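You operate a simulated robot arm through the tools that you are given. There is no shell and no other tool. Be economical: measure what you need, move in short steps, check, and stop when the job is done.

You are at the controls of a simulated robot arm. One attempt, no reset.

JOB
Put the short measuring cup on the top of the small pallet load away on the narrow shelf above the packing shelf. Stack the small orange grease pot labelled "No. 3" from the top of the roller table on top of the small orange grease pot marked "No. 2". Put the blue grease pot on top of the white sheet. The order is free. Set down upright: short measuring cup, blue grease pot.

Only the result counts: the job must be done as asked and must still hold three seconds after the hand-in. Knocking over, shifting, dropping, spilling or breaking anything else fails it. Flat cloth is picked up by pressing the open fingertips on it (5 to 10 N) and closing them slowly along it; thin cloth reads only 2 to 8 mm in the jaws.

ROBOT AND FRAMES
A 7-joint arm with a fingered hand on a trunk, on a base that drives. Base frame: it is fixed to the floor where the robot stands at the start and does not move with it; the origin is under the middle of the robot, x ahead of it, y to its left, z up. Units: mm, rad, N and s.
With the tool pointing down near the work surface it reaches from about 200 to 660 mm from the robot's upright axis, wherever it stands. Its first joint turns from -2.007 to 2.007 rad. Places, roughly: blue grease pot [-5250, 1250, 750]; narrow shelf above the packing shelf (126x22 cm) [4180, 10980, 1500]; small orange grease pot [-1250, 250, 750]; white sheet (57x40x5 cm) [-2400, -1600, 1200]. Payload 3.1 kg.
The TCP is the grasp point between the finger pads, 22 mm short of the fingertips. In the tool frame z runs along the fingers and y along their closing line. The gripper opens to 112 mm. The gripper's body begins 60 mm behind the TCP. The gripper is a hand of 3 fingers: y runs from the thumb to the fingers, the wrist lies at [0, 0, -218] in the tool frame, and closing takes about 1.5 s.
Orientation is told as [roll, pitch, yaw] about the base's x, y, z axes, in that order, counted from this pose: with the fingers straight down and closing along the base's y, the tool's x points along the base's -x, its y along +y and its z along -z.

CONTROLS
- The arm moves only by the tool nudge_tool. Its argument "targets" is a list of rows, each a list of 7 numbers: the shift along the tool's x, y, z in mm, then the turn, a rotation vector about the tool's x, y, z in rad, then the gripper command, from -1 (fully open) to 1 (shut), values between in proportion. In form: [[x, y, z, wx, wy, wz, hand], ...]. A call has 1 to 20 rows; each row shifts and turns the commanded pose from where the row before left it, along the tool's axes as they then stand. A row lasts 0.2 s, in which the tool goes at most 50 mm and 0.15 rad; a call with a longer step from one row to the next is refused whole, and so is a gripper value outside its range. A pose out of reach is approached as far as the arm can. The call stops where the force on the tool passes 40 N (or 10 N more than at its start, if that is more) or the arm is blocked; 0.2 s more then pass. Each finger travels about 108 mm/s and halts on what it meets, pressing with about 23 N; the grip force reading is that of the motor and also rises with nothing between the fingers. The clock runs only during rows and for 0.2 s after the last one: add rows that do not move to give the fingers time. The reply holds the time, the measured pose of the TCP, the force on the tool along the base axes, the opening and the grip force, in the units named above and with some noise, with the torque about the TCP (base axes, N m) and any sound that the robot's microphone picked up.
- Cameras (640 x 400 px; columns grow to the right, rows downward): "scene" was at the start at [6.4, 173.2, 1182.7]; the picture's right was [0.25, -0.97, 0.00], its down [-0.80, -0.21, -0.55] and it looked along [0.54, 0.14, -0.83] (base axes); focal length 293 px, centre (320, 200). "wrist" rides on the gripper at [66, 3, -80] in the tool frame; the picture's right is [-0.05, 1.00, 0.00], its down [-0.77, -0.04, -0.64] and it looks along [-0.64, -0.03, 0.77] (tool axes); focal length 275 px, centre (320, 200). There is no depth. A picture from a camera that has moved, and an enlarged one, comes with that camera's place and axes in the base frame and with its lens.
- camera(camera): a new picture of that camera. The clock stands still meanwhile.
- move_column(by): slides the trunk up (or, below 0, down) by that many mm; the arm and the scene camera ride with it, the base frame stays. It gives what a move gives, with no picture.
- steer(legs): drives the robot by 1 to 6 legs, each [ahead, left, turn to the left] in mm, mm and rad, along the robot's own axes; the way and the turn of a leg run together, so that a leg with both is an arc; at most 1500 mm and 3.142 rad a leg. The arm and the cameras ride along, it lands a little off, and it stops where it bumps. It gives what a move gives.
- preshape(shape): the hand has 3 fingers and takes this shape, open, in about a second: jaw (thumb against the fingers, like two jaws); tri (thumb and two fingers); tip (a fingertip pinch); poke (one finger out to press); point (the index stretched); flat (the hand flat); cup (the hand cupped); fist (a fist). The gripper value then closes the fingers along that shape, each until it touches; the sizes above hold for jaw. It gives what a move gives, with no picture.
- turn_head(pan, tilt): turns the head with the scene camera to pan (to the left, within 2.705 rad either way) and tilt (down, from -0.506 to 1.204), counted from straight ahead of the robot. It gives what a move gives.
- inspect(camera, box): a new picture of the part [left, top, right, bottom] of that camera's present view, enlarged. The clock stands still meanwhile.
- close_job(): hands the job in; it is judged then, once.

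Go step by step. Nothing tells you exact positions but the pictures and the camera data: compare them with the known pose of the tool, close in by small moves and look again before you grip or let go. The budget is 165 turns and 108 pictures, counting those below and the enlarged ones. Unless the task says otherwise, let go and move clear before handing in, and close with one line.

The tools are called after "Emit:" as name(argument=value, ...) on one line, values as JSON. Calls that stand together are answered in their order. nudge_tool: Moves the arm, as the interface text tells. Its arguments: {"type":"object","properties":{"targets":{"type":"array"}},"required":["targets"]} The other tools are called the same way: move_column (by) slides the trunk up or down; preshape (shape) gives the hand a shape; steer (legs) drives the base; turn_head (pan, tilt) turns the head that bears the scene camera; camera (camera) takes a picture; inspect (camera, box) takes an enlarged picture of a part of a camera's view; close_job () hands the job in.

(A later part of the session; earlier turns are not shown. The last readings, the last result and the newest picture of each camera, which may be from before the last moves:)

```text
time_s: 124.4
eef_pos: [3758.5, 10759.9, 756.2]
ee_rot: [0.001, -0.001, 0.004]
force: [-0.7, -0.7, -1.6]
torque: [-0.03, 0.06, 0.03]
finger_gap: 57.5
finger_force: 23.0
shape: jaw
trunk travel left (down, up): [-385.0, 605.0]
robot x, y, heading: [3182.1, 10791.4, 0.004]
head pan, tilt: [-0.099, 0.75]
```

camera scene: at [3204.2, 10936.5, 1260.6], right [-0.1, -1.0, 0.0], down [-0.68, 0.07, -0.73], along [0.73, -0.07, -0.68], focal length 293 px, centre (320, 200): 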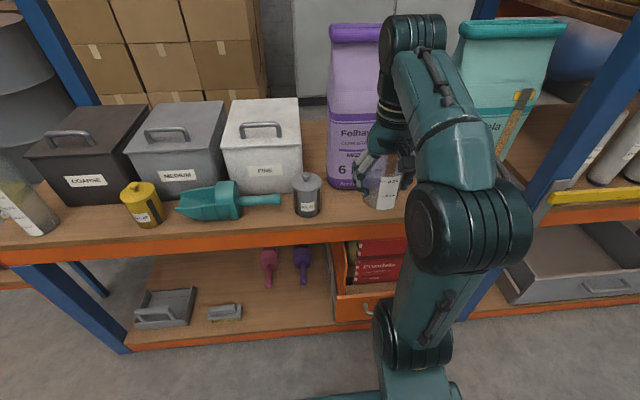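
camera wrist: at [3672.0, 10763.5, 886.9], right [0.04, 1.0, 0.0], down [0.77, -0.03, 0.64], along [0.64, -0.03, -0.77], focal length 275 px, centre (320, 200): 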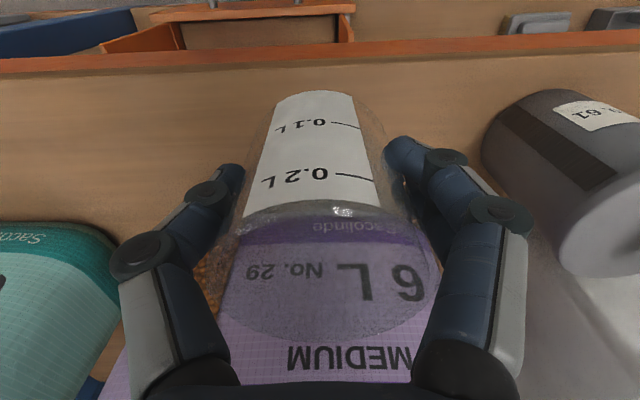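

Emit:
nudge_tool(targets=[[0, 0, 2, 0, 0, 0, 1], [0, 0, 2, 0, 0, 0, 1], [0, 0, 0, 0, 0, 0, 1]])

Emit:
nudge_tool(targets=[[0, 0, 2, 0, 0, 0, 1], [0, 0, 2, 0, 0, 0, 1], [0, 0, 0, 0, 0, 0, 1]])

Emit:
inspect(camera="scene", box=[320, 150, 400, 220])

```text
time_s: 125.2
eef_pos: [3756.3, 10759.6, 751.2]
ee_rot: [-0.002, 0.001, 0.002]
force: [0.0, -0.6, -0.5]
torque: [-0.02, 0.01, 0.0]
finger_gap: 57.4
finger_force: 22.9
shape: jaw
trunk travel left (down, up): [-385.0, 605.0]
robot x, y, heading: [3184.1, 10788.8, 0.0]
head pan, tilt: [-0.099, 0.75]
```

```text
time_s: 126.0
eef_pos: [3757.5, 10760.3, 747.4]
ee_rot: [-0.001, -0.002, 0.003]
force: [-0.1, 0.5, 0.4]
torque: [0.01, 0.02, 0.02]
finger_gap: 57.2
finger_force: 22.8
shape: jaw
trunk travel left (down, up): [-385.0, 605.0]
robot x, y, heading: [3183.1, 10789.4, 0.008]
head pan, tilt: [-0.099, 0.75]
```

```text
5.71 times, centred on (360, 185) of scene
camera zoom: at [3204.3, 10936.4, 1260.6], right [-0.1, -1.0, 0.0], down [-0.68, 0.07, -0.73], along [0.73, -0.07, -0.68], focal length 1672 px, centre (91, 286)
```

zoom: 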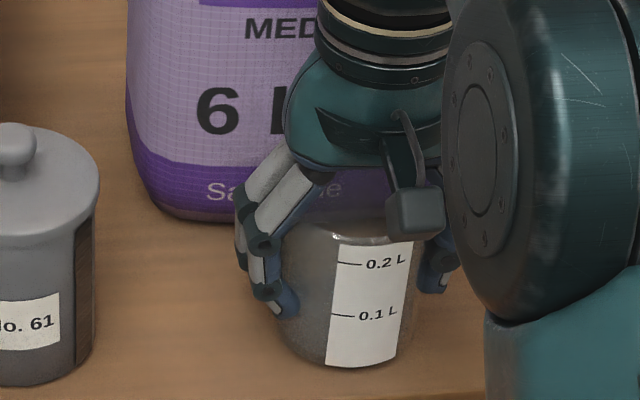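

Still slightly above the board; continuing.

Emit:
nudge_tool(targets=[[0, 0, 2, 0, 0, 0, 1], [0, 0, 2, 0, 0, 0, 1], [0, 0, 0, 0, 0, 0, 1]])

Emit:
nudge_tool(targets=[[0, 0, 2, 0, 0, 0, 1], [0, 0, 1, 0, 0, 0, 1], [0, 0, 0, 0, 0, 0, 1]])

Emit:
nudge_tool(targets=[[0, 0, 2, 0, 0, 0, 1], [0, 0, 1, 0, 0, 0, 1], [0, 0, 0, 0, 0, 0, 1]])

```text
time_s: 126.8
eef_pos: [3756.5, 10760.4, 745.0]
ee_rot: [0.001, -0.003, 0.003]
force: [2.1, -0.6, 11.3]
torque: [0.05, -0.04, 0.01]
finger_gap: 56.9
finger_force: 23.5
shape: jaw
trunk travel left (down, up): [-385.0, 605.0]
robot x, y, heading: [3183.6, 10790.7, 0.006]
head pan, tilt: [-0.099, 0.75]
```

```text
time_s: 127.6
eef_pos: [3756.8, 10759.6, 742.5]
ee_rot: [0.0, -0.005, 0.004]
force: [7.9, 1.1, 28.0]
torque: [0.1, -0.11, -0.04]
finger_gap: 56.9
finger_force: 23.3
shape: jaw
trunk travel left (down, up): [-385.0, 605.0]
robot x, y, heading: [3185.1, 10788.0, 0.0]
head pan, tilt: [-0.099, 0.75]
```

```text
time_s: 128.4
eef_pos: [3756.1, 10759.9, 740.0]
ee_rot: [0.0, -0.004, 0.003]
force: [7.1, 1.2, 33.2]
torque: [0.13, -0.13, -0.2]
finger_gap: 56.2
finger_force: 23.3
shape: jaw
trunk travel left (down, up): [-385.0, 605.0]
robot x, y, heading: [3184.8, 10785.8, 0.004]
head pan, tilt: [-0.099, 0.75]
```

Contact at TCP z≈745. Relieving the pressure and opening, then rising clear.

Emit:
nudge_tool(targets=[[0, 0, -4, 0, 0, 0, 1], [0, 0, 0, 0, 0, 0, 0.3], [0, 0, 0, 0, 0, 0, -0.3], [0, 0, 0, 0, 0, 0, -1], [0, 0, 0, 0, 0, 0, -1], [0, 0, 0, 0, 0, 0, -1], [0, 0, 0, 0, 0, 0, -1], [0, 0, -20, 0, 0, 0, -1], [0, 0, -40, 0, 0, 0, -1], [0, 0, -40, 0, 0, 0, -1], [0, 0, -40, 0, 0, 0, -1], [40, 0, 0, 0, 0, 0, -1], [40, 0, 0, 0, 0, 0, -1], [40, 0, 0, 0, 0, 0, -1], [40, 0, 0, 0, 0, 0, -1]])

Emit:
camera(camera="scene")

Emit:
camera(camera="wrist")

```text
time_s: 131.6
eef_pos: [3593.6, 10758.5, 872.1]
ee_rot: [0.001, -0.002, 0.004]
force: [-0.2, 0.5, 0.3]
torque: [-0.01, 0.03, -0.02]
finger_gap: 111.8
finger_force: 0.2
shape: jaw
out of reach, approached as far as the arm can: row 11
trunk travel left (down, up): [-385.0, 605.0]
robot x, y, heading: [3184.3, 10791.1, 0.002]
head pan, tilt: [-0.099, 0.75]
```

```text
72 pictures are left
camera scene: at [3203.6, 10936.3, 1260.6], right [-0.1, -1.0, 0.0], down [-0.68, 0.07, -0.73], along [0.73, -0.07, -0.68], focal length 293 px, centre (320, 200)
```

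scene: 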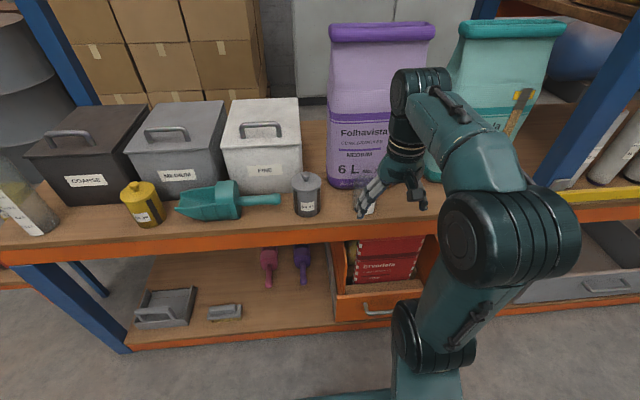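

```text
71 pictures are left
camera wrist: at [3528.5, 10760.9, 951.7], right [0.04, 1.0, 0.0], down [0.77, -0.03, 0.64], along [0.64, -0.03, -0.77], focal length 275 px, centre (320, 200)
```

wrist: 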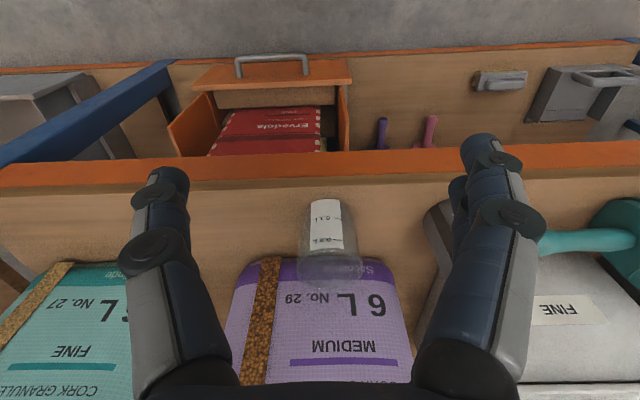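

The cup stands on the strip at about (3757, 10760). I'll back the base 150 mm and tilt the hand ~72° forward for a side grip.

Emit:
steer(legs=[[-150, 0, 0]])

Emit:
nudge_tool(targets=[[-40, 0, 0, 0, 0, 0, -1], [-40, 0, 0, 0, 0, 0, -1], [0, 0, 0, 0, -0.14, 0, -1], [0, 0, 0, 0, -0.14, 0, -1], [0, 0, 0, 0, -0.14, 0, -1], [0, 0, 0, 0, -0.14, 0, -1], [0, 0, 0, 0, -0.14, 0, -1], [0, 0, 0, 0, -0.14, 0, -1], [0, 0, 0, 0, -0.14, 0, -1], [0, 0, 0, 0, -0.14, 0, -1], [0, 0, 0, 0, -0.13, 0, -1], [0, 0, 0, 0, 0, 0, -1]])

Emit:
camera(camera="wrist")

Emit:
camera(camera="scene")

```text
time_s: 133.0
eef_pos: [3443.3, 10756.4, 871.2]
ee_rot: [-0.002, 0.001, -0.001]
force: [-0.5, -0.4, -0.2]
torque: [0.02, -0.02, 0.02]
finger_gap: 111.9
finger_force: 0.0
shape: jaw
trunk travel left (down, up): [-385.0, 605.0]
robot x, y, heading: [3032.8, 10789.7, 0.001]
head pan, tilt: [-0.099, 0.75]
```

```text
time_s: 135.6
eef_pos: [3524.2, 10756.4, 870.7]
ee_rot: [0.0, -1.249, 0.0]
force: [-0.4, 0.6, -0.1]
torque: [0.03, 0.0, -0.01]
finger_gap: 111.8
finger_force: 0.1
shape: jaw
trunk travel left (down, up): [-385.0, 605.0]
robot x, y, heading: [3035.6, 10787.3, 0.001]
head pan, tilt: [-0.099, 0.75]
```

```text
70 pictures are left
camera wrist: at [3427.1, 10759.5, 833.5], right [0.01, 1.0, 0.04], down [-0.36, -0.04, 0.93], along [0.93, -0.03, 0.36], focal length 275 px, centre (320, 200)
```

wrist: 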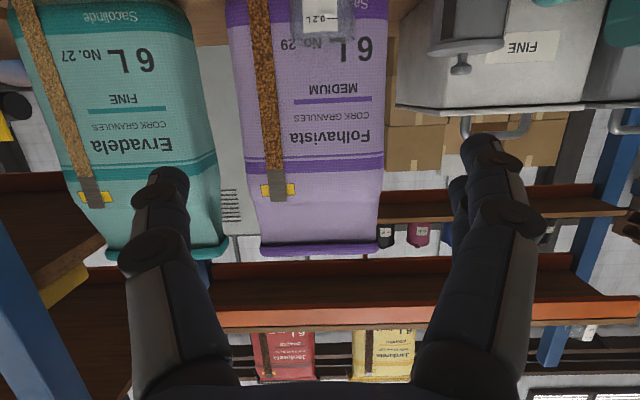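

```text
69 pictures are left
camera scene: at [3053.5, 10936.0, 1260.6], right [-0.1, -1.0, 0.0], down [-0.68, 0.07, -0.73], along [0.73, -0.07, -0.68], focal length 293 px, centre (320, 200)
```

scene: 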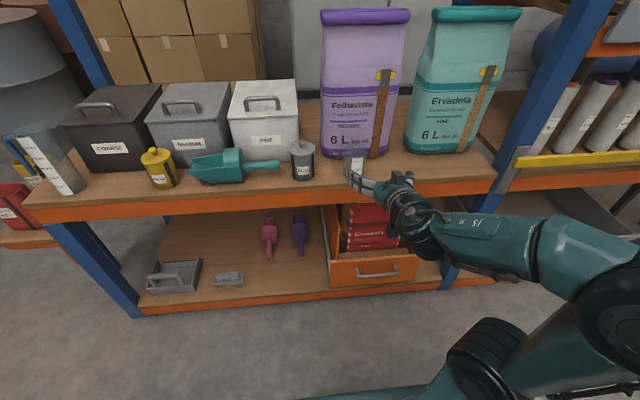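

Tilt works. Lowering to cup height, in front of the shelf, then looking.

Emit:
nudge_tool(targets=[[27.6, 1, 14.4, 0, 0, 0, -1], [27.6, 1, 14.4, 0, 0, 0, -1], [27.6, 1, 14.4, 0, 0, 0, -1], [27.6, 1, 14.4, 0, 0, 0, -1], [-10, 0, 30, 0, 0, 0, -1], [-10, 0, 30, 0, 0, 0, -1], [0, 0, 0, 0, 0, 0, -1]])

Emit:
camera(camera="wrist")

Emit:
inspect(camera="scene", box=[280, 110, 440, 210])

```text
time_s: 137.2
eef_pos: [3606.7, 10760.1, 747.0]
ee_rot: [0.0, -1.249, -0.002]
force: [-0.7, -0.1, 1.2]
torque: [0.01, -0.01, 0.03]
finger_gap: 111.8
finger_force: 0.0
shape: jaw
trunk travel left (down, up): [-385.0, 605.0]
robot x, y, heading: [3033.0, 10787.3, -0.002]
head pan, tilt: [-0.099, 0.75]
```

```text
68 pictures are left
camera wrist: at [3510.3, 10763.6, 708.7], right [0.01, 1.0, 0.04], down [-0.36, -0.04, 0.93], along [0.93, -0.03, 0.36], focal length 275 px, centre (320, 200)
```

wrist: 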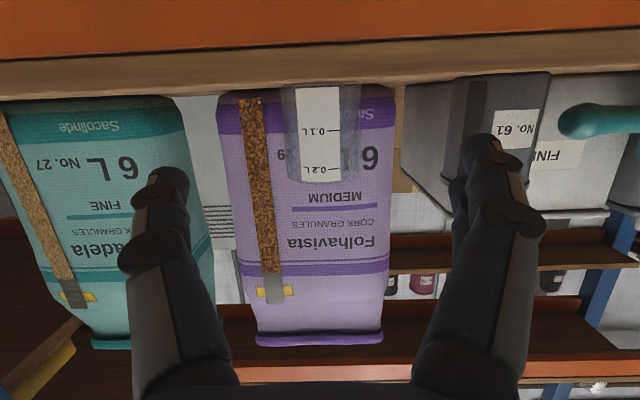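

```text
4.00 times, centred on (360, 160) of scene
camera zoom: at [3053.6, 10936.1, 1260.6], right [-0.1, -1.0, 0.0], down [-0.68, 0.07, -0.73], along [0.73, -0.07, -0.68], focal length 1170 px, centre (160, 360)
```

zoom: 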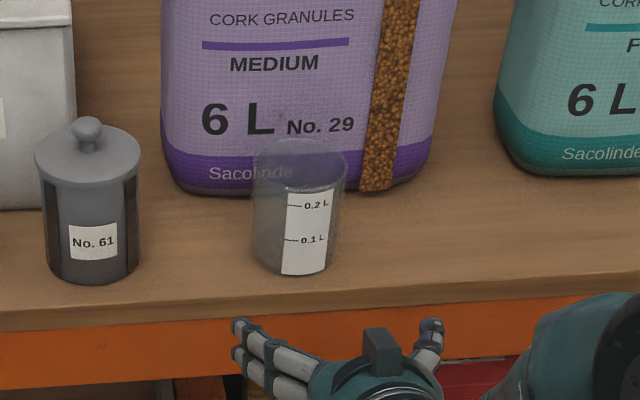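

Board top ≈703, cup 703–778, centred at y≈10761. Moving in around the cup.

Emit:
nudge_tool(targets=[[-11.8, 0, 35.6, 0, 0, 0, -1], [-11.8, 0, 35.6, 0, 0, 0, -1], [-11.8, 0, 35.6, 0, 0, 0, -1], [-11.8, 0, 35.6, 0, 0, 0, -1], [0, 0, 0, 0, 0, 0, -1]])

Emit:
camera(camera="wrist")

Emit:
inspect(camera="scene", box=[280, 110, 440, 210])

```text
time_s: 138.4
eef_pos: [3756.9, 10761.6, 747.4]
ee_rot: [-0.003, -1.248, 0.001]
force: [-0.1, -0.7, -0.5]
torque: [-0.02, -0.03, -0.01]
finger_gap: 111.9
finger_force: 0.0
shape: jaw
trunk travel left (down, up): [-385.0, 605.0]
robot x, y, heading: [3033.1, 10791.4, 0.001]
head pan, tilt: [-0.099, 0.75]
```

```text
66 pictures are left
camera wrist: at [3660.8, 10765.1, 710.6], right [0.01, 1.0, 0.04], down [-0.36, -0.04, 0.93], along [0.93, -0.03, 0.36], focal length 275 px, centre (320, 200)
```

wrist: 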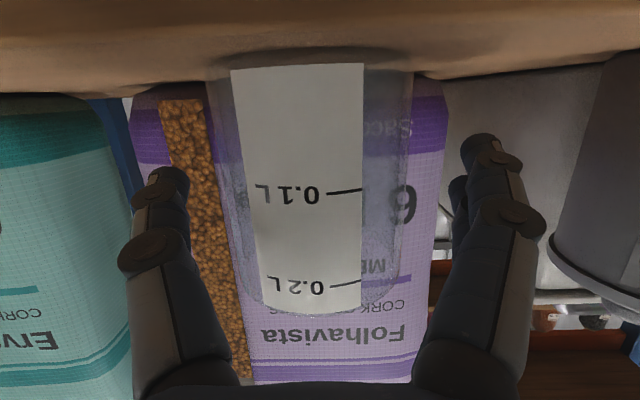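

```text
4.00 times, centred on (360, 160) of scene
camera zoom: at [3053.7, 10936.1, 1260.6], right [-0.1, -1.0, 0.0], down [-0.68, 0.07, -0.73], along [0.73, -0.07, -0.68], focal length 1170 px, centre (160, 360)
```

zoom: 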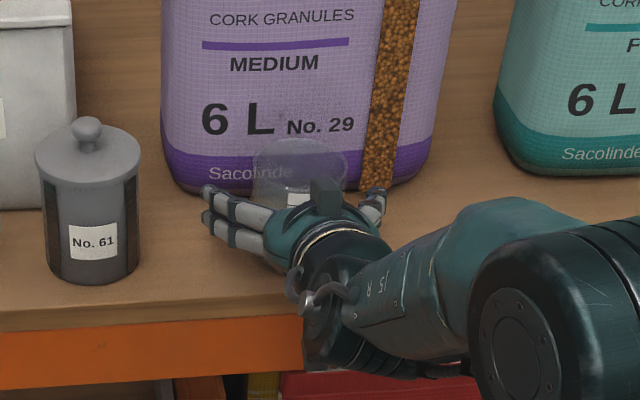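

The cup is between the fingers. Closing, then lifting slightly.

Emit:
nudge_tool(targets=[[0, 0, 0, 0, 0, 0, 0.0], [0, 0, 0, 0, 0, 0, 0.4], [0, 0, 0, 0, 0, 0, 0.8], [0, 0, 0, 0, 0, 0, 1], [0, 0, 0, 0, 0, 0, 1], [0, 0, 0, 0, 0, 0, 1], [0, 0, 0, 0, 0, 0, 1], [-10, 0, -3, 0, 0, 0, 1], [-28, 0, -10, 0, 0, 0, 1], [-19, 0, -6, 0, 0, 0, 1], [0, 0, 0, 0, 0, 0, 1]])

Emit:
camera(camera="wrist")

Emit:
inspect(camera="scene", box=[280, 110, 440, 210])

```text
time_s: 140.8
eef_pos: [3756.9, 10761.7, 806.8]
ee_rot: [0.0, -1.249, 0.0]
force: [1.6, 0.1, -0.2]
torque: [0.0, 0.0, 0.01]
finger_gap: 61.3
finger_force: 22.8
shape: jaw
trunk travel left (down, up): [-385.0, 605.0]
robot x, y, heading: [3028.4, 10789.3, 0.003]
head pan, tilt: [-0.099, 0.75]
```

```text
64 pictures are left
camera wrist: at [3661.1, 10765.3, 769.7], right [0.01, 1.0, 0.04], down [-0.36, -0.04, 0.93], along [0.93, -0.03, 0.36], focal length 275 px, centre (320, 200)
```

wrist: 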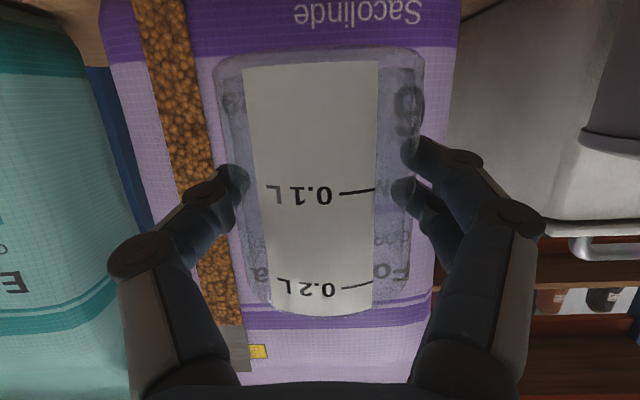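

```text
4.00 times, centred on (360, 160) of scene
camera zoom: at [3053.7, 10936.1, 1260.6], right [-0.1, -1.0, 0.0], down [-0.68, 0.07, -0.73], along [0.73, -0.07, -0.68], focal length 1170 px, centre (160, 360)
```

zoom: 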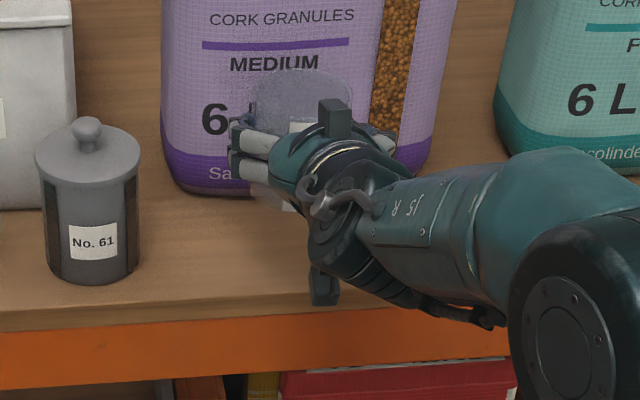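

Cup held upright, base ~44 mm below TCP. Backing out, raising the trunk and shifting left in front of the gap on the narrow shelf.

Emit:
steer(legs=[[-200, 0, 0]])

Emit:
move_column(by=400)

Emit:
move_column(by=200)

Emit:
steer(legs=[[0, 360, 0]])

Emit:
nudge_tool(targets=[[-36, 0, -12, 0, 0, 0, 1], [-36, 0, -12, 0, 0, 0, 1], [-36, 0, -12, 0, 0, 0, 1], [-36, 0, -12, 0, 0, 0, 1], [-36, 0, -12, 0, 0, 0, 1], [0, 0, 0, 0, 0, 0, 1]])

Emit:
turn_head(pan=0, tilt=0.4)

Emit:
camera(camera="scene")

```text
time_s: 142.4
eef_pos: [3556.2, 10762.3, 807.2]
ee_rot: [0.001, -1.25, 0.005]
force: [-0.2, 0.0, -0.7]
torque: [0.01, 0.0, 0.02]
finger_gap: 61.2
finger_force: 23.1
shape: jaw
trunk travel left (down, up): [-385.0, 605.0]
robot x, y, heading: [2829.1, 10793.9, -0.0]
head pan, tilt: [-0.099, 0.75]
```

```text
time_s: 146.2
eef_pos: [3554.6, 10762.2, 1206.0]
ee_rot: [0.001, -1.25, 0.003]
force: [0.5, -0.6, -1.1]
torque: [-0.01, -0.03, 0.01]
finger_gap: 60.8
finger_force: 23.0
shape: jaw
trunk travel left (down, up): [-785.0, 205.0]
robot x, y, heading: [2829.8, 10791.5, 0.0]
head pan, tilt: [-0.099, 0.75]
```

```text
time_s: 148.4
eef_pos: [3555.9, 10762.8, 1406.4]
ee_rot: [-0.001, -1.25, 0.004]
force: [-1.1, 0.7, -0.8]
torque: [0.01, -0.04, 0.0]
finger_gap: 61.3
finger_force: 23.2
shape: jaw
trunk travel left (down, up): [-985.0, 5.0]
robot x, y, heading: [2830.7, 10790.8, 0.003]
head pan, tilt: [-0.099, 0.75]
```

```text
time_s: 150.7
eef_pos: [3553.4, 11124.0, 1406.7]
ee_rot: [0.003, -1.25, 0.008]
force: [-0.1, 0.6, -0.6]
torque: [-0.05, 0.02, -0.03]
finger_gap: 61.1
finger_force: 22.6
shape: jaw
trunk travel left (down, up): [-985.0, 5.0]
robot x, y, heading: [2828.2, 11145.1, 0.005]
head pan, tilt: [-0.099, 0.75]
```

```text
time_s: 152.1
eef_pos: [3554.8, 11126.2, 1593.2]
ee_rot: [-0.002, -1.249, 0.009]
force: [-0.2, -0.4, -0.4]
torque: [0.01, 0.01, -0.02]
finger_gap: 60.7
finger_force: 22.7
shape: jaw
out of reach, approached as far as the arm can: row 3
trunk travel left (down, up): [-985.0, 5.0]
robot x, y, heading: [2829.6, 11146.4, 0.011]
head pan, tilt: [-0.099, 0.75]
```

```text
time_s: 152.9
eef_pos: [3554.4, 11129.1, 1593.5]
ee_rot: [-0.002, -1.25, 0.011]
force: [-0.1, 0.4, -0.6]
torque: [0.06, 0.04, -0.01]
finger_gap: 60.8
finger_force: 22.8
shape: jaw
trunk travel left (down, up): [-985.0, 5.0]
robot x, y, heading: [2823.3, 11143.8, 0.011]
head pan, tilt: [0.0, 0.4]
```

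```text
62 pictures are left
camera scene: at [2858.1, 11303.8, 1891.5], right [0.01, -1.0, 0.0], down [-0.39, 0.0, -0.92], along [0.92, 0.01, -0.39], focal length 293 px, centre (320, 200)
```

scene: 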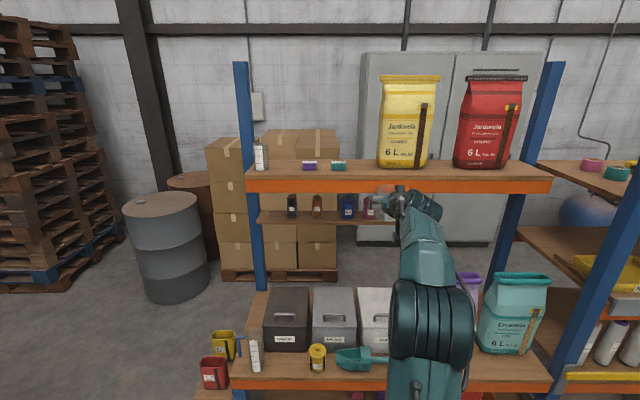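

The gap centre is y≈11130, matching the tool. Driving forward to stop just before the shelf.

Emit:
steer(legs=[[395, 0, -0.01]])

Emit:
turn_head(pan=-0.15, tilt=0.4)

Emit:
camera(camera="scene")

Emit:
camera(camera="wrist")

```text
time_s: 155.4
eef_pos: [3944.7, 11116.2, 1593.5]
ee_rot: [0.001, -1.251, -0.008]
force: [0.5, -0.3, -0.7]
torque: [0.04, -0.01, 0.02]
finger_gap: 60.9
finger_force: 22.9
shape: jaw
trunk travel left (down, up): [-985.0, 5.0]
robot x, y, heading: [3221.6, 11145.7, -0.005]
head pan, tilt: [0.0, 0.4]
```

```text
time_s: 156.1
eef_pos: [3947.8, 11115.7, 1592.1]
ee_rot: [0.0, -1.25, -0.006]
force: [0.8, -0.3, -0.3]
torque: [-0.03, -0.01, 0.01]
finger_gap: 61.0
finger_force: 22.9
shape: jaw
trunk travel left (down, up): [-985.0, 5.0]
robot x, y, heading: [3222.0, 11148.1, -0.006]
head pan, tilt: [-0.15, 0.4]
```

```text
61 pictures are left
camera scene: at [3253.1, 11288.6, 1891.6], right [-0.16, -0.99, 0.0], down [-0.38, 0.06, -0.92], along [0.91, -0.14, -0.39], focal length 293 px, centre (320, 200)
```

scene: 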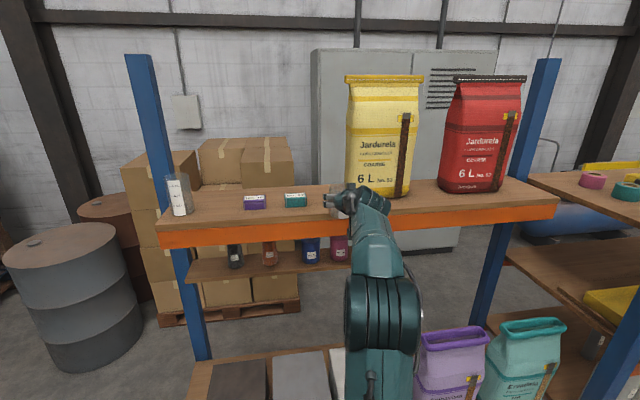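

```text
60 pictures are left
camera wrist: at [3851.2, 11120.4, 1555.0], right [0.02, 1.0, 0.04], down [-0.36, -0.03, 0.93], along [0.93, -0.04, 0.36], focal length 275 px, centre (320, 200)
```

wrist: 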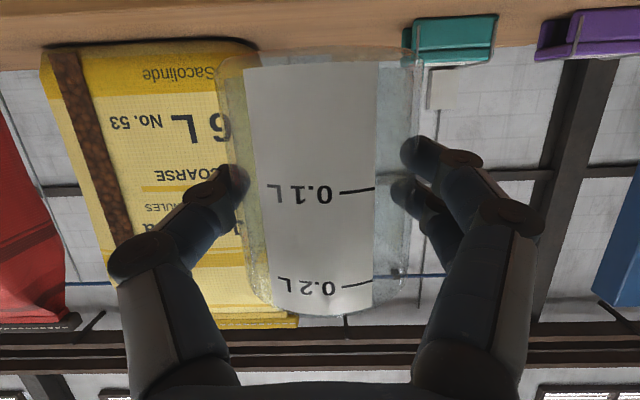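

Aligned with the gap (11048–11190). Driving the last 160 mm; the cup base is ~45 mm above the shelf.

Emit:
steer(legs=[[162, 0, 0.006]])

Emit:
inspect(camera="scene", box=[220, 110, 420, 250])

Emit:
camera(camera="wrist")

```text
time_s: 157.5
eef_pos: [4106.7, 11122.1, 1594.4]
ee_rot: [-0.002, -1.25, 0.001]
force: [-0.4, 0.0, -0.6]
torque: [0.0, 0.0, -0.01]
finger_gap: 60.7
finger_force: 23.3
shape: jaw
trunk travel left (down, up): [-985.0, 5.0]
robot x, y, heading: [3381.8, 11147.9, 0.004]
head pan, tilt: [-0.15, 0.4]
```

```text
2.86 times, centred on (320, 180) of scene
camera zoom: at [3409.5, 11288.5, 1891.7], right [-0.15, -0.99, 0.0], down [-0.38, 0.06, -0.92], along [0.91, -0.14, -0.39], focal length 836 px, centre (320, 257)
```

zoom: 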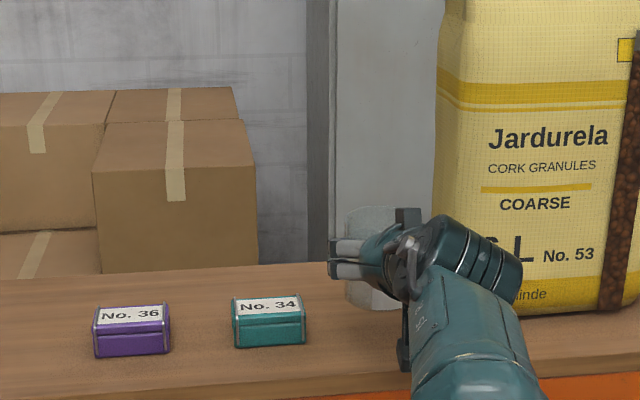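

```text
58 pictures are left
camera wrist: at [4009.7, 11125.3, 1556.6], right [0.01, 1.0, 0.04], down [-0.36, -0.04, 0.93], along [0.93, -0.03, 0.36], focal length 275 px, centre (320, 200)
```

wrist: 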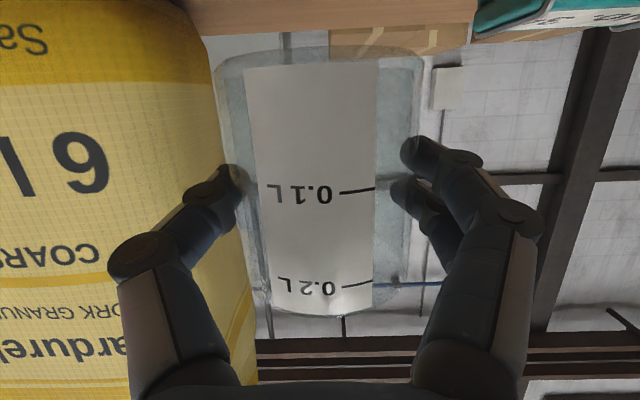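

Front edge is near x 4035, so the cup at x 4107 sits well on the board. Lowering in small steps toward contact (expected TCP z≈1544).

Emit:
nudge_tool(targets=[[9.5, 2, 3.15, 0, 0, 0, 1], [9.5, 2, 3.15, 0, 0, 0, 1], [9.5, 0, 3.15, 0, 0, 0, 1], [5.7, 0, 1.9, 0, 0, 0, 1], [0, 0, 0, 0, 0, 0, 1]])

Emit:
nudge_tool(targets=[[2.85, 0, 0.95, 0, 0, 0, 1], [2.85, 0, 0.95, 0, 0, 0, 1], [0, 0, 0, 0, 0, 0, 1]])

Emit:
nudge_tool(targets=[[1.9, 0, 0.6, 0, 0, 0, 1], [1.9, 0, 0.6, 0, 0, 0, 1], [0, 0, 0, 0, 0, 0, 1]])

Emit:
camera(camera="wrist")

```text
time_s: 158.7
eef_pos: [4109.2, 11126.0, 1555.8]
ee_rot: [-0.002, -1.251, 0.003]
force: [0.2, 0.1, -0.9]
torque: [0.05, 0.02, 0.01]
finger_gap: 60.5
finger_force: 22.8
shape: jaw
trunk travel left (down, up): [-985.0, 5.0]
robot x, y, heading: [3382.5, 11146.3, 0.004]
head pan, tilt: [-0.15, 0.4]
```

```text
time_s: 159.5
eef_pos: [4108.9, 11125.2, 1550.2]
ee_rot: [-0.001, -1.25, 0.004]
force: [0.1, 0.3, -0.4]
torque: [-0.08, 0.05, 0.02]
finger_gap: 60.7
finger_force: 23.2
shape: jaw
trunk travel left (down, up): [-985.0, 5.0]
robot x, y, heading: [3384.6, 11150.0, 0.002]
head pan, tilt: [-0.15, 0.4]
```

```text
time_s: 160.3
eef_pos: [4108.1, 11126.5, 1546.9]
ee_rot: [-0.001, -1.251, 0.001]
force: [0.9, 0.0, 3.4]
torque: [0.04, -0.03, -0.04]
finger_gap: 60.8
finger_force: 22.9
shape: jaw
trunk travel left (down, up): [-985.0, 5.0]
robot x, y, heading: [3387.3, 11147.4, 0.009]
head pan, tilt: [-0.15, 0.4]
```

```text
57 pictures are left
camera wrist: at [4011.9, 11129.3, 1510.0], right [0.01, 1.0, 0.04], down [-0.36, -0.04, 0.93], along [0.93, -0.03, 0.36], focal length 275 px, centre (320, 200)
```

wrist: 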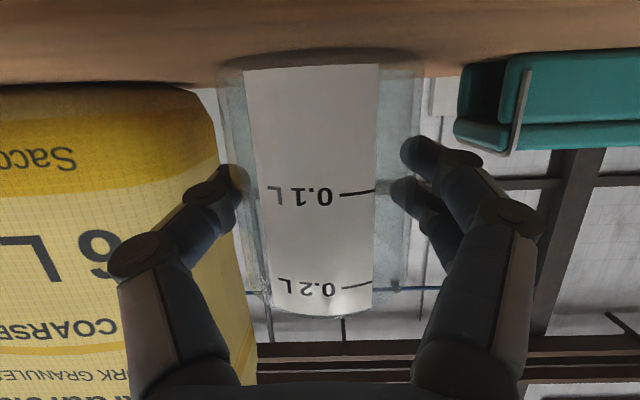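

Contact begins. One more small press, then a limited opening.

Emit:
nudge_tool(targets=[[1.5, 0, 0.5, 0, 0, 0, 1], [0, 0, 0, 0, 0, 0, 1]])

Emit:
nudge_tool(targets=[[0, 0, 0, 0, 0, 0, 0.0], [0, 0, 0, 0, 0, 0, -0.3], [0, 0, 0, 0, 0, 0, -0.42], [0, 0, 0, 0, 0, 0, -0.42], [0, 0, 0, 0, 0, 0, -0.42]])

Emit:
camera(camera="wrist")

```text
time_s: 160.9
eef_pos: [4107.4, 11125.8, 1547.1]
ee_rot: [-0.001, -1.251, 0.001]
force: [3.9, -0.1, 12.1]
torque: [0.09, -0.17, -0.07]
finger_gap: 60.9
finger_force: 22.9
shape: jaw
trunk travel left (down, up): [-985.0, 5.0]
robot x, y, heading: [3385.2, 11144.7, -0.005]
head pan, tilt: [-0.15, 0.4]
```

```text
time_s: 162.1
eef_pos: [4107.3, 11126.2, 1542.9]
ee_rot: [0.0, -1.249, 0.001]
force: [0.5, 0.5, 0.2]
torque: [-0.02, 0.0, 0.01]
finger_gap: 79.3
finger_force: 0.1
shape: jaw
trunk travel left (down, up): [-985.0, 5.0]
robot x, y, heading: [3382.7, 11145.2, 0.001]
head pan, tilt: [-0.15, 0.4]
```

```text
56 pictures are left
camera wrist: at [4011.8, 11129.3, 1507.7], right [0.01, 1.0, 0.04], down [-0.36, -0.04, 0.93], along [0.93, -0.03, 0.36], focal length 275 px, centre (320, 200)
```

wrist: 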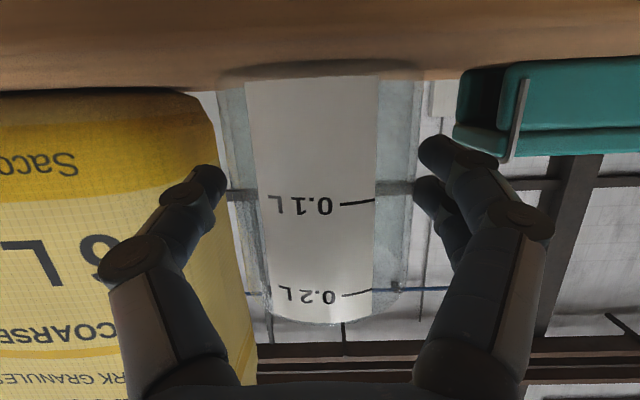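

Released with clearance both sides. Backing the hand straight out, then checking.

Emit:
nudge_tool(targets=[[6.3, 0, -19, 0, 0, 0, -0.42], [9.45, 0, -28.5, 0, 0, 0, -0.42], [9.45, 0, -28.5, 0, 0, 0, -0.42], [9.45, 0, -28.5, 0, 0, 0, -0.42], [0, 0, 0, 0, 0, 0, -0.42]])

Emit:
steer(legs=[[-350, 0, 0]])

Emit:
inspect(camera="scene", box=[230, 110, 470, 260])

```text
time_s: 163.3
eef_pos: [3997.6, 11125.7, 1545.2]
ee_rot: [0.0, -1.249, 0.002]
force: [0.2, 0.2, -0.3]
torque: [-0.01, 0.04, 0.04]
finger_gap: 79.2
finger_force: 0.2
shape: jaw
trunk travel left (down, up): [-985.0, 5.0]
robot x, y, heading: [3383.9, 11146.7, 0.003]
head pan, tilt: [-0.15, 0.4]
```

```text
time_s: 165.6
eef_pos: [3638.2, 11128.1, 1544.4]
ee_rot: [-0.001, -1.25, 0.007]
force: [-0.2, 0.3, 0.5]
torque: [0.02, -0.03, 0.06]
finger_gap: 79.1
finger_force: 0.0
shape: jaw
trunk travel left (down, up): [-985.0, 5.0]
robot x, y, heading: [3026.9, 11146.7, 0.008]
head pan, tilt: [-0.15, 0.4]
```

```text
2.67 times, centred on (350, 185) of scene
camera zoom: at [3053.9, 11287.1, 1891.6], right [-0.14, -0.99, 0.0], down [-0.39, 0.06, -0.92], along [0.91, -0.13, -0.39], focal length 780 px, centre (240, 240)
```

zoom: 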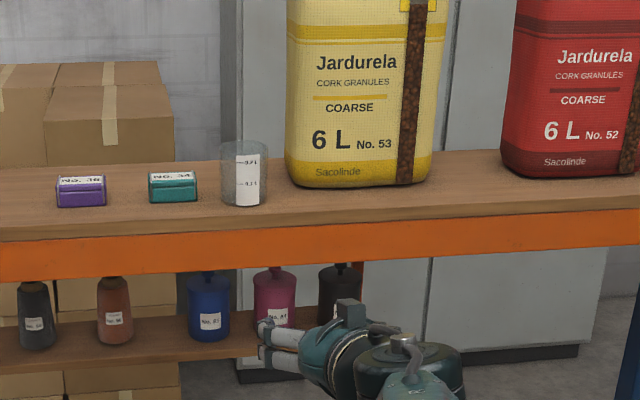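

The cup stands on the narrow shelf. Lowering the trunk, untilting and tucking the arm, then driving back toward the roller table.

Emit:
nudge_tool(targets=[[12.6, 0, -38, 0, 0, 0, -1], [12.6, 0, -38, 0, 0, 0, -1], [12.6, 0, -38, 0, 0, 0, -1], [12.6, 0, -38, 0, 0, 0, -1], [12.6, 0, -38, 0, 0, 0, -1], [0, 0, 0, 0, 0, 0, -1]])

Emit:
move_column(by=-400)

Emit:
move_column(by=-260)

Emit:
nudge_tool(targets=[[0, 0, 0, 0, 0.14, 0, -1], [0, 0, 0, 0, 0.14, 0, -1], [0, 0, 0, 0, 0.14, 0, -1], [0, 0, 0, 0, 0.14, 0, -1], [0, 0, 0, 0, 0.14, 0, -1], [0, 0, 0, 0, 0.14, 0, -1], [0, 0, 0, 0, 0.14, 0, -1], [0, 0, 0, 0, 0.14, 0, -1], [0, 0, 0, 0, 0.13, 0, -1], [20, 0, 0, 0, 0, 0, -1], [0, 0, 0, 0, 0, 0, -1]])

Emit:
steer(legs=[[0, 0, -1.579], [1400, 100, 0], [1400, 20, 0]])

```text
time_s: 167.0
eef_pos: [3439.1, 11124.5, 1544.7]
ee_rot: [0.001, -1.251, 0.005]
force: [0.4, 0.5, 0.9]
torque: [0.03, 0.03, 0.02]
finger_gap: 112.0
finger_force: 0.1
shape: jaw
trunk travel left (down, up): [-985.0, 5.0]
robot x, y, heading: [3023.7, 11142.1, 0.006]
head pan, tilt: [-0.15, 0.4]
```

```text
time_s: 170.9
eef_pos: [3438.8, 11125.8, 1145.1]
ee_rot: [0.0, -1.251, 0.007]
force: [0.9, 0.7, -0.3]
torque: [-0.01, -0.01, 0.03]
finger_gap: 111.8
finger_force: 0.0
shape: jaw
trunk travel left (down, up): [-585.0, 405.0]
robot x, y, heading: [3025.2, 11149.9, 0.008]
head pan, tilt: [-0.15, 0.4]
```

```text
time_s: 173.5
eef_pos: [3438.1, 11124.8, 885.0]
ee_rot: [-0.002, -1.249, 0.006]
force: [0.1, 0.3, -0.5]
torque: [0.01, -0.02, 0.02]
finger_gap: 111.9
finger_force: 0.0
shape: jaw
trunk travel left (down, up): [-325.0, 665.0]
robot x, y, heading: [3022.5, 11147.0, 0.007]
head pan, tilt: [-0.15, 0.4]
```

```text
time_s: 175.9
eef_pos: [3404.2, 11105.7, 863.1]
ee_rot: [0.004, -0.413, 0.006]
force: [0.1, 0.1, -0.4]
torque: [-0.01, 0.02, 0.01]
finger_gap: 111.7
finger_force: 0.0
shape: jaw
out of reach, approached as far as the arm can: row 6, 7, 8, 9
trunk travel left (down, up): [-325.0, 665.0]
robot x, y, heading: [3024.9, 11148.8, 0.005]
head pan, tilt: [-0.15, 0.4]
```

```text
time_s: 193.5
eef_pos: [3138.8, 7943.7, 862.0]
ee_rot: [0.001, -0.414, -1.551]
force: [-0.2, -0.3, 0.4]
torque: [0.02, 0.0, 0.0]
finger_gap: 112.0
finger_force: 0.1
shape: jaw
trunk travel left (down, up): [-325.0, 665.0]
robot x, y, heading: [3175.1, 8327.6, -1.553]
head pan, tilt: [-0.15, 0.4]
```

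Finishing the untilt at lower height, then driving back down the corridor.

Emit:
nudge_tool(targets=[[17, 0, 39, 0, 0, 0, -1], [17, 0, 39, 0, 0, 0, -1], [17, 0, 39, 0, 0, 0, -1], [0, 0, 0, 0, 0.14, 0, -1], [0, 0, 0, 0, 0.14, 0, -1], [0, 0, 0, 0, 0.135, 0, -1], [0, 0, 0, 0, 0, 0, -1]])

Emit:
steer(legs=[[800, -140, -0.018], [1400, 0, 0], [1300, 0, 0], [730, -250, 0]])

```text
time_s: 195.1
eef_pos: [3138.2, 7943.4, 734.2]
ee_rot: [0.002, -0.341, -1.547]
force: [-0.6, 0.2, 0.6]
torque: [-0.03, -0.02, -0.04]
finger_gap: 112.0
finger_force: 0.1
shape: jaw
out of reach, approached as far as the arm can: row 4, 5, 6
trunk travel left (down, up): [-325.0, 665.0]
robot x, y, heading: [3176.3, 8326.2, -1.553]
head pan, tilt: [-0.15, 0.4]
```

```text
time_s: 215.8
eef_pos: [2791.6, 3737.6, 735.4]
ee_rot: [0.001, -0.341, -1.55]
force: [-0.2, 0.0, 0.3]
torque: [0.0, -0.02, 0.01]
finger_gap: 111.9
finger_force: 0.2
shape: jaw
trunk travel left (down, up): [-325.0, 665.0]
robot x, y, heading: [2826.6, 4116.5, -1.551]
head pan, tilt: [-0.15, 0.4]
```

The untilt stalled at a joint limit; I'll extend the arm a bit and retry, then drive on.

Emit:
nudge_tool(targets=[[-40, 0, 10, 0, 0, 0, -1], [-40, 0, 10, 0, 0, 0, -1], [-40, 0, 10, 0, 0, 0, -1], [0, 0, 0, 0, 0.12, 0, -1], [0, 0, 0, 0, 0.12, 0, -1], [0, 0, 0, 0, 0.1, 0, -1], [0, 0, 0, 0, 0, 0, -1]])

Emit:
steer(legs=[[533, -1017, 0], [533, -1017, 0], [533, -1017, 0]])

Emit:
turn_head(pan=-0.4, tilt=0.4)

Emit:
camera(camera="scene")

```text
time_s: 217.4
eef_pos: [2751.0, 3660.7, 713.9]
ee_rot: [0.006, -0.346, -1.549]
force: [0.2, 0.9, 0.0]
torque: [-0.01, 0.04, -0.03]
finger_gap: 111.9
finger_force: 0.0
shape: jaw
out of reach, approached as far as the arm can: row 1, 2, 3, 4, 5, 6
trunk travel left (down, up): [-325.0, 665.0]
robot x, y, heading: [2824.8, 4118.6, -1.551]
head pan, tilt: [-0.15, 0.4]
```

```text
time_s: 234.2
eef_pos: [-304.1, 2030.4, 714.6]
ee_rot: [0.004, -0.346, -1.557]
force: [0.7, 0.2, 0.0]
torque: [-0.01, 0.01, 0.0]
finger_gap: 111.8
finger_force: 0.0
shape: jaw
trunk travel left (down, up): [-325.0, 665.0]
robot x, y, heading: [-226.7, 2485.1, -1.561]
head pan, tilt: [-0.15, 0.4]
```

```text
time_s: 235.0
eef_pos: [-303.2, 2029.4, 715.6]
ee_rot: [0.006, -0.347, -1.558]
force: [0.5, -0.2, 0.3]
torque: [0.0, 0.01, 0.01]
finger_gap: 111.9
finger_force: 0.1
shape: jaw
trunk travel left (down, up): [-325.0, 665.0]
robot x, y, heading: [-224.0, 2484.2, -1.56]
head pan, tilt: [-0.4, 0.4]
```

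```text
54 pictures are left
camera scene: at [-109.5, 2462.1, 1231.7], right [-0.93, 0.38, 0.0], down [0.15, 0.36, -0.92], along [-0.35, -0.85, -0.39], focal length 293 px, centre (320, 200)
```

scene: 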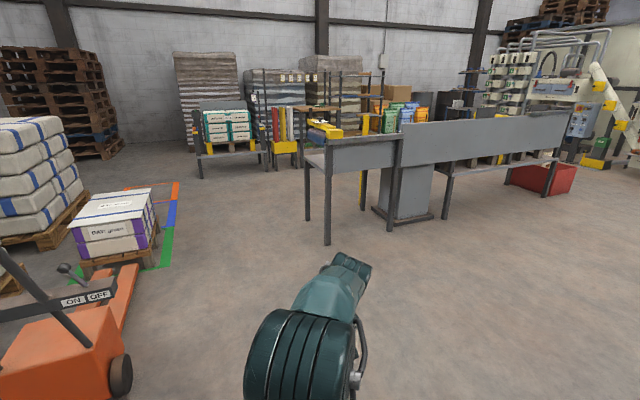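

The table's north side is boarded, so I'll work from the south or east. First I'll recover the wrist: tilt forward again, reposition to where the tilt worked before, then untilt.

Emit:
nudge_tool(targets=[[0, 0, 0, 0, -0.15, 0, -1], [0, 0, 0, 0, -0.15, 0, -1], [0, 0, 0, 0, -0.15, 0, -1], [0, 0, 0, 0, -0.15, 0, -1], [0, 0, 0, 0, -0.15, 0, -1], [0, 0, 0, 0, -0.15, 0, -1], [-12, 0, 36, 0, 0, 0, -1], [0, 0, 0, 0, 0.14, 0, -1], [0, 0, 0, 0, 0.14, 0, -1], [0, 0, 0, 0, 0.14, 0, -1], [0, 0, 0, 0, 0.14, 0, -1], [0, 0, 0, 0, 0.14, 0, -1], [0, 0, 0, 0, 0.14, 0, -1], [0, 0, 0, 0, 0.14, 0, -1], [0, 0, 0, 0, 0.14, 0, -1], [0, 0, 0, 0, 0.13, 0, -1], [0, 0, 0, 0, 0, 0, -1]])

Emit:
steer(legs=[[1450, 0, 0], [1450, 0, 0]])

Emit:
turn_head(pan=-1.8, tilt=0.5)

Emit:
camera(camera="scene")

```text
time_s: 238.6
eef_pos: [-317.5, 2012.0, 704.5]
ee_rot: [0.006, -0.34, -1.559]
force: [-0.1, -0.2, -0.2]
torque: [0.0, 0.0, -0.01]
finger_gap: 111.8
finger_force: 0.1
shape: jaw
out of reach, approached as far as the arm can: row 14, 15, 16
trunk travel left (down, up): [-325.0, 665.0]
robot x, y, heading: [-221.0, 2484.9, -1.558]
head pan, tilt: [-0.4, 0.4]
```

```text
time_s: 252.5
eef_pos: [-252.8, -876.9, 702.6]
ee_rot: [0.008, -0.339, -1.549]
force: [-0.2, 0.0, 0.2]
torque: [0.01, 0.04, -0.02]
finger_gap: 111.9
finger_force: 0.0
shape: jaw
trunk travel left (down, up): [-325.0, 665.0]
robot x, y, heading: [-163.6, -404.2, -1.547]
head pan, tilt: [-0.4, 0.4]
```

```text
time_s: 254.1
eef_pos: [-253.8, -876.3, 703.3]
ee_rot: [0.008, -0.34, -1.55]
force: [0.0, -0.6, -0.5]
torque: [0.03, 0.02, -0.03]
finger_gap: 111.9
finger_force: 0.1
shape: jaw
trunk travel left (down, up): [-325.0, 665.0]
robot x, y, heading: [-163.2, -406.3, -1.55]
head pan, tilt: [-1.799, 0.499]
```

```text
53 pictures are left
camera scene: at [-104.7, -320.2, 1222.5], right [0.21, 0.98, 0.0], down [0.47, -0.1, -0.88], along [-0.86, 0.18, -0.48], focal length 293 px, centre (320, 200)
```

scene: 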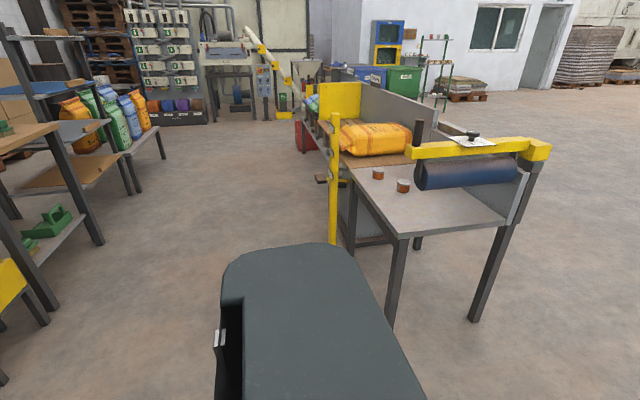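

Two small orange pots are on the roller table's end plate. Zooming on them.

Emit:
inspect(camera="scene", box=[330, 140, 450, 220])

```text
5.00 times, centred on (390, 180) of scene
camera zoom: at [-104.7, -320.2, 1222.5], right [0.21, 0.98, 0.0], down [0.47, -0.1, -0.88], along [-0.86, 0.18, -0.48], focal length 1463 px, centre (-30, 300)
```

zoom: 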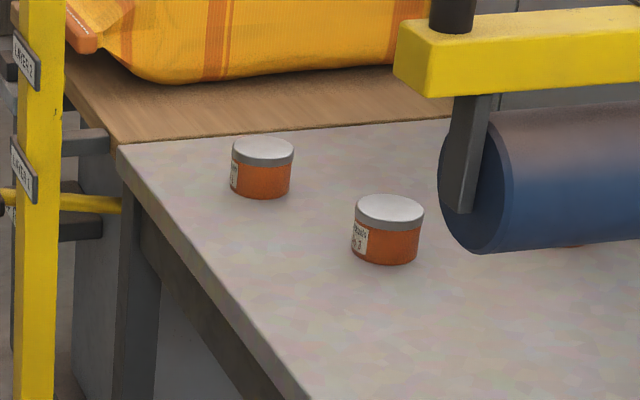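

I'll relocate the hand lower, nearer and to the left so the wrist can untilt fully.

Emit:
nudge_tool(targets=[[31, 25, 29, 0, 0, 0, -1], [31, 25, 29, 0, 0, 0, -1], [31, 25, 29, 0, 0, 0, -1], [31, 25, 29, 0, 0, 0, -1], [0, 0, 0, 0, 0.1, 0, -1], [0, 0, 0, 0, 0.1, 0, -1], [0, 0, 0, 0, 0.1, 0, -1], [0, 0, 0, 0, 0.04, 0, -1], [0, 0, 0, 0, 0, 0, -1]])

```text
time_s: 256.1
eef_pos: [-151.5, -796.2, 554.1]
ee_rot: [0.021, -0.141, -1.548]
force: [0.6, -0.1, 0.7]
torque: [0.02, -0.02, 0.03]
finger_gap: 112.1
finger_force: 0.2
shape: jaw
out of reach, approached as far as the arm can: row 7
trunk travel left (down, up): [-325.0, 665.0]
robot x, y, heading: [-162.0, -405.5, -1.553]
head pan, tilt: [-1.799, 0.499]
```

Better. A little more left and lower, then the rest of the tilt.

Emit:
nudge_tool(targets=[[0, 40, 20, 0, 0, 0, -1], [0, 40, 20, 0, 0, 0, -1], [0, 40, 20, 0, 0, 0, -1], [0, 0, 0, 0, 0.05, 0, -1], [0, 0, 0, 0, 0.05, 0, -1], [0, 0, 0, 0, 0.041, 0, -1], [0, 0, 0, 0, 0, 0, -1]])

Emit:
turn_head(pan=0, tilt=0.9)

Emit:
camera(camera="scene")

```text
time_s: 257.6
eef_pos: [-23.9, -806.0, 494.3]
ee_rot: [0.042, -0.106, -1.547]
force: [-0.3, -0.5, 0.2]
torque: [-0.01, -0.05, -0.03]
finger_gap: 111.9
finger_force: 0.1
shape: jaw
out of reach, approached as far as the arm can: row 4, 5
trunk travel left (down, up): [-325.0, 665.0]
robot x, y, heading: [-165.5, -404.4, -1.55]
head pan, tilt: [-1.799, 0.499]
```

```text
time_s: 259.4
eef_pos: [-23.8, -806.1, 495.3]
ee_rot: [0.041, -0.105, -1.547]
force: [-0.4, -0.5, 0.3]
torque: [0.02, 0.0, -0.02]
finger_gap: 111.7
finger_force: 0.1
shape: jaw
trunk travel left (down, up): [-325.0, 665.0]
robot x, y, heading: [-165.5, -403.0, -1.55]
head pan, tilt: [0.0, 0.901]
```

```text
51 pictures are left
camera scene: at [-14.0, -414.4, 1188.6], right [-1.0, -0.02, 0.0], down [-0.02, 0.78, -0.62], along [0.01, -0.62, -0.78], focal length 293 px, centre (320, 200)
```

scene: 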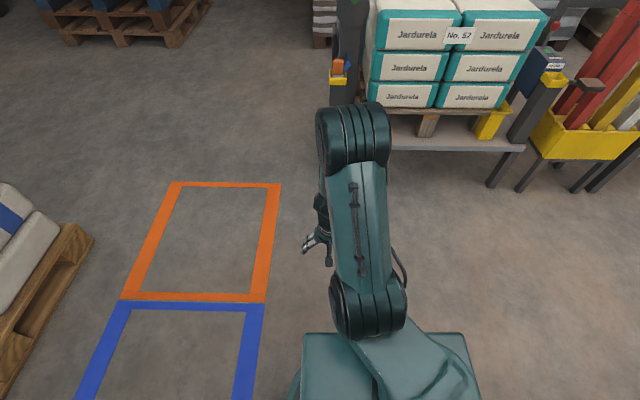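

A slight residual tilt is harmless. Raising the trunk so the hand clears the table, then turning to face it from the south.

Emit:
move_column(by=350)

Emit:
steer(legs=[[0, 0, -1.57], [0, 0, -1.57], [0, 690, 0]])

Emit:
turn_head(pan=0.2, tilt=0.9)

Emit:
camera(camera="scene")

Emit:
camera(camera="wrist")

```text
time_s: 262.9
eef_pos: [-23.0, -805.5, 844.9]
ee_rot: [0.043, -0.105, -1.547]
force: [0.1, -0.2, 0.7]
torque: [-0.02, 0.02, 0.02]
finger_gap: 111.8
finger_force: 0.1
shape: jaw
trunk travel left (down, up): [-675.0, 315.0]
robot x, y, heading: [-165.1, -403.7, -1.553]
head pan, tilt: [0.0, 0.901]
```

```text
time_s: 274.4
eef_pos: [-1010.5, -2.9, 846.3]
ee_rot: [0.041, -0.104, 1.576]
force: [1.1, -0.1, -0.3]
torque: [0.01, 0.0, -0.02]
finger_gap: 112.0
finger_force: 0.0
shape: jaw
trunk travel left (down, up): [-675.0, 315.0]
robot x, y, heading: [-875.4, -405.7, 1.568]
head pan, tilt: [0.0, 0.901]
```

```text
time_s: 275.2
eef_pos: [-1010.0, -2.4, 844.5]
ee_rot: [0.041, -0.105, 1.575]
force: [-0.1, 0.2, 0.6]
torque: [0.01, 0.0, 0.0]
finger_gap: 111.7
finger_force: 0.1
shape: jaw
trunk travel left (down, up): [-675.0, 315.0]
robot x, y, heading: [-875.4, -407.4, 1.572]
head pan, tilt: [0.201, 0.901]
```

```text
50 pictures are left
camera scene: at [-1046.2, -390.9, 1538.7], right [0.98, 0.2, 0.0], down [0.16, -0.77, -0.62], along [-0.12, 0.61, -0.78], focal length 293 px, centre (320, 200)
```

scene: 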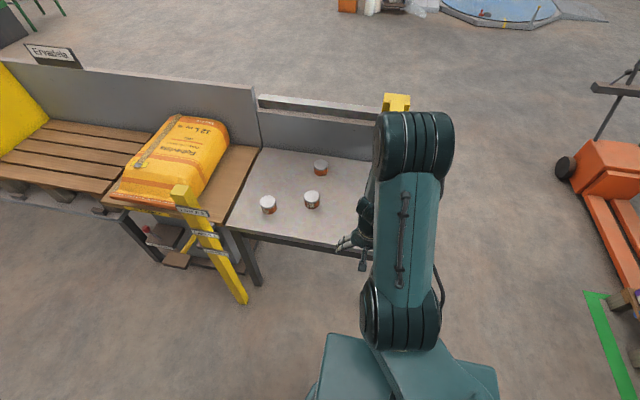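

```text
49 pictures are left
camera wrist: at [-1008.4, -76.4, 918.1], right [-1.0, 0.04, 0.05], down [0.06, 0.7, 0.71], along [-0.01, 0.71, -0.7], focal length 275 px, centre (320, 200)
```

wrist: 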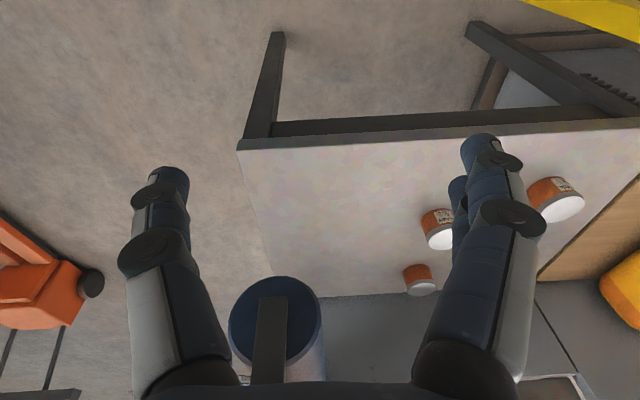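

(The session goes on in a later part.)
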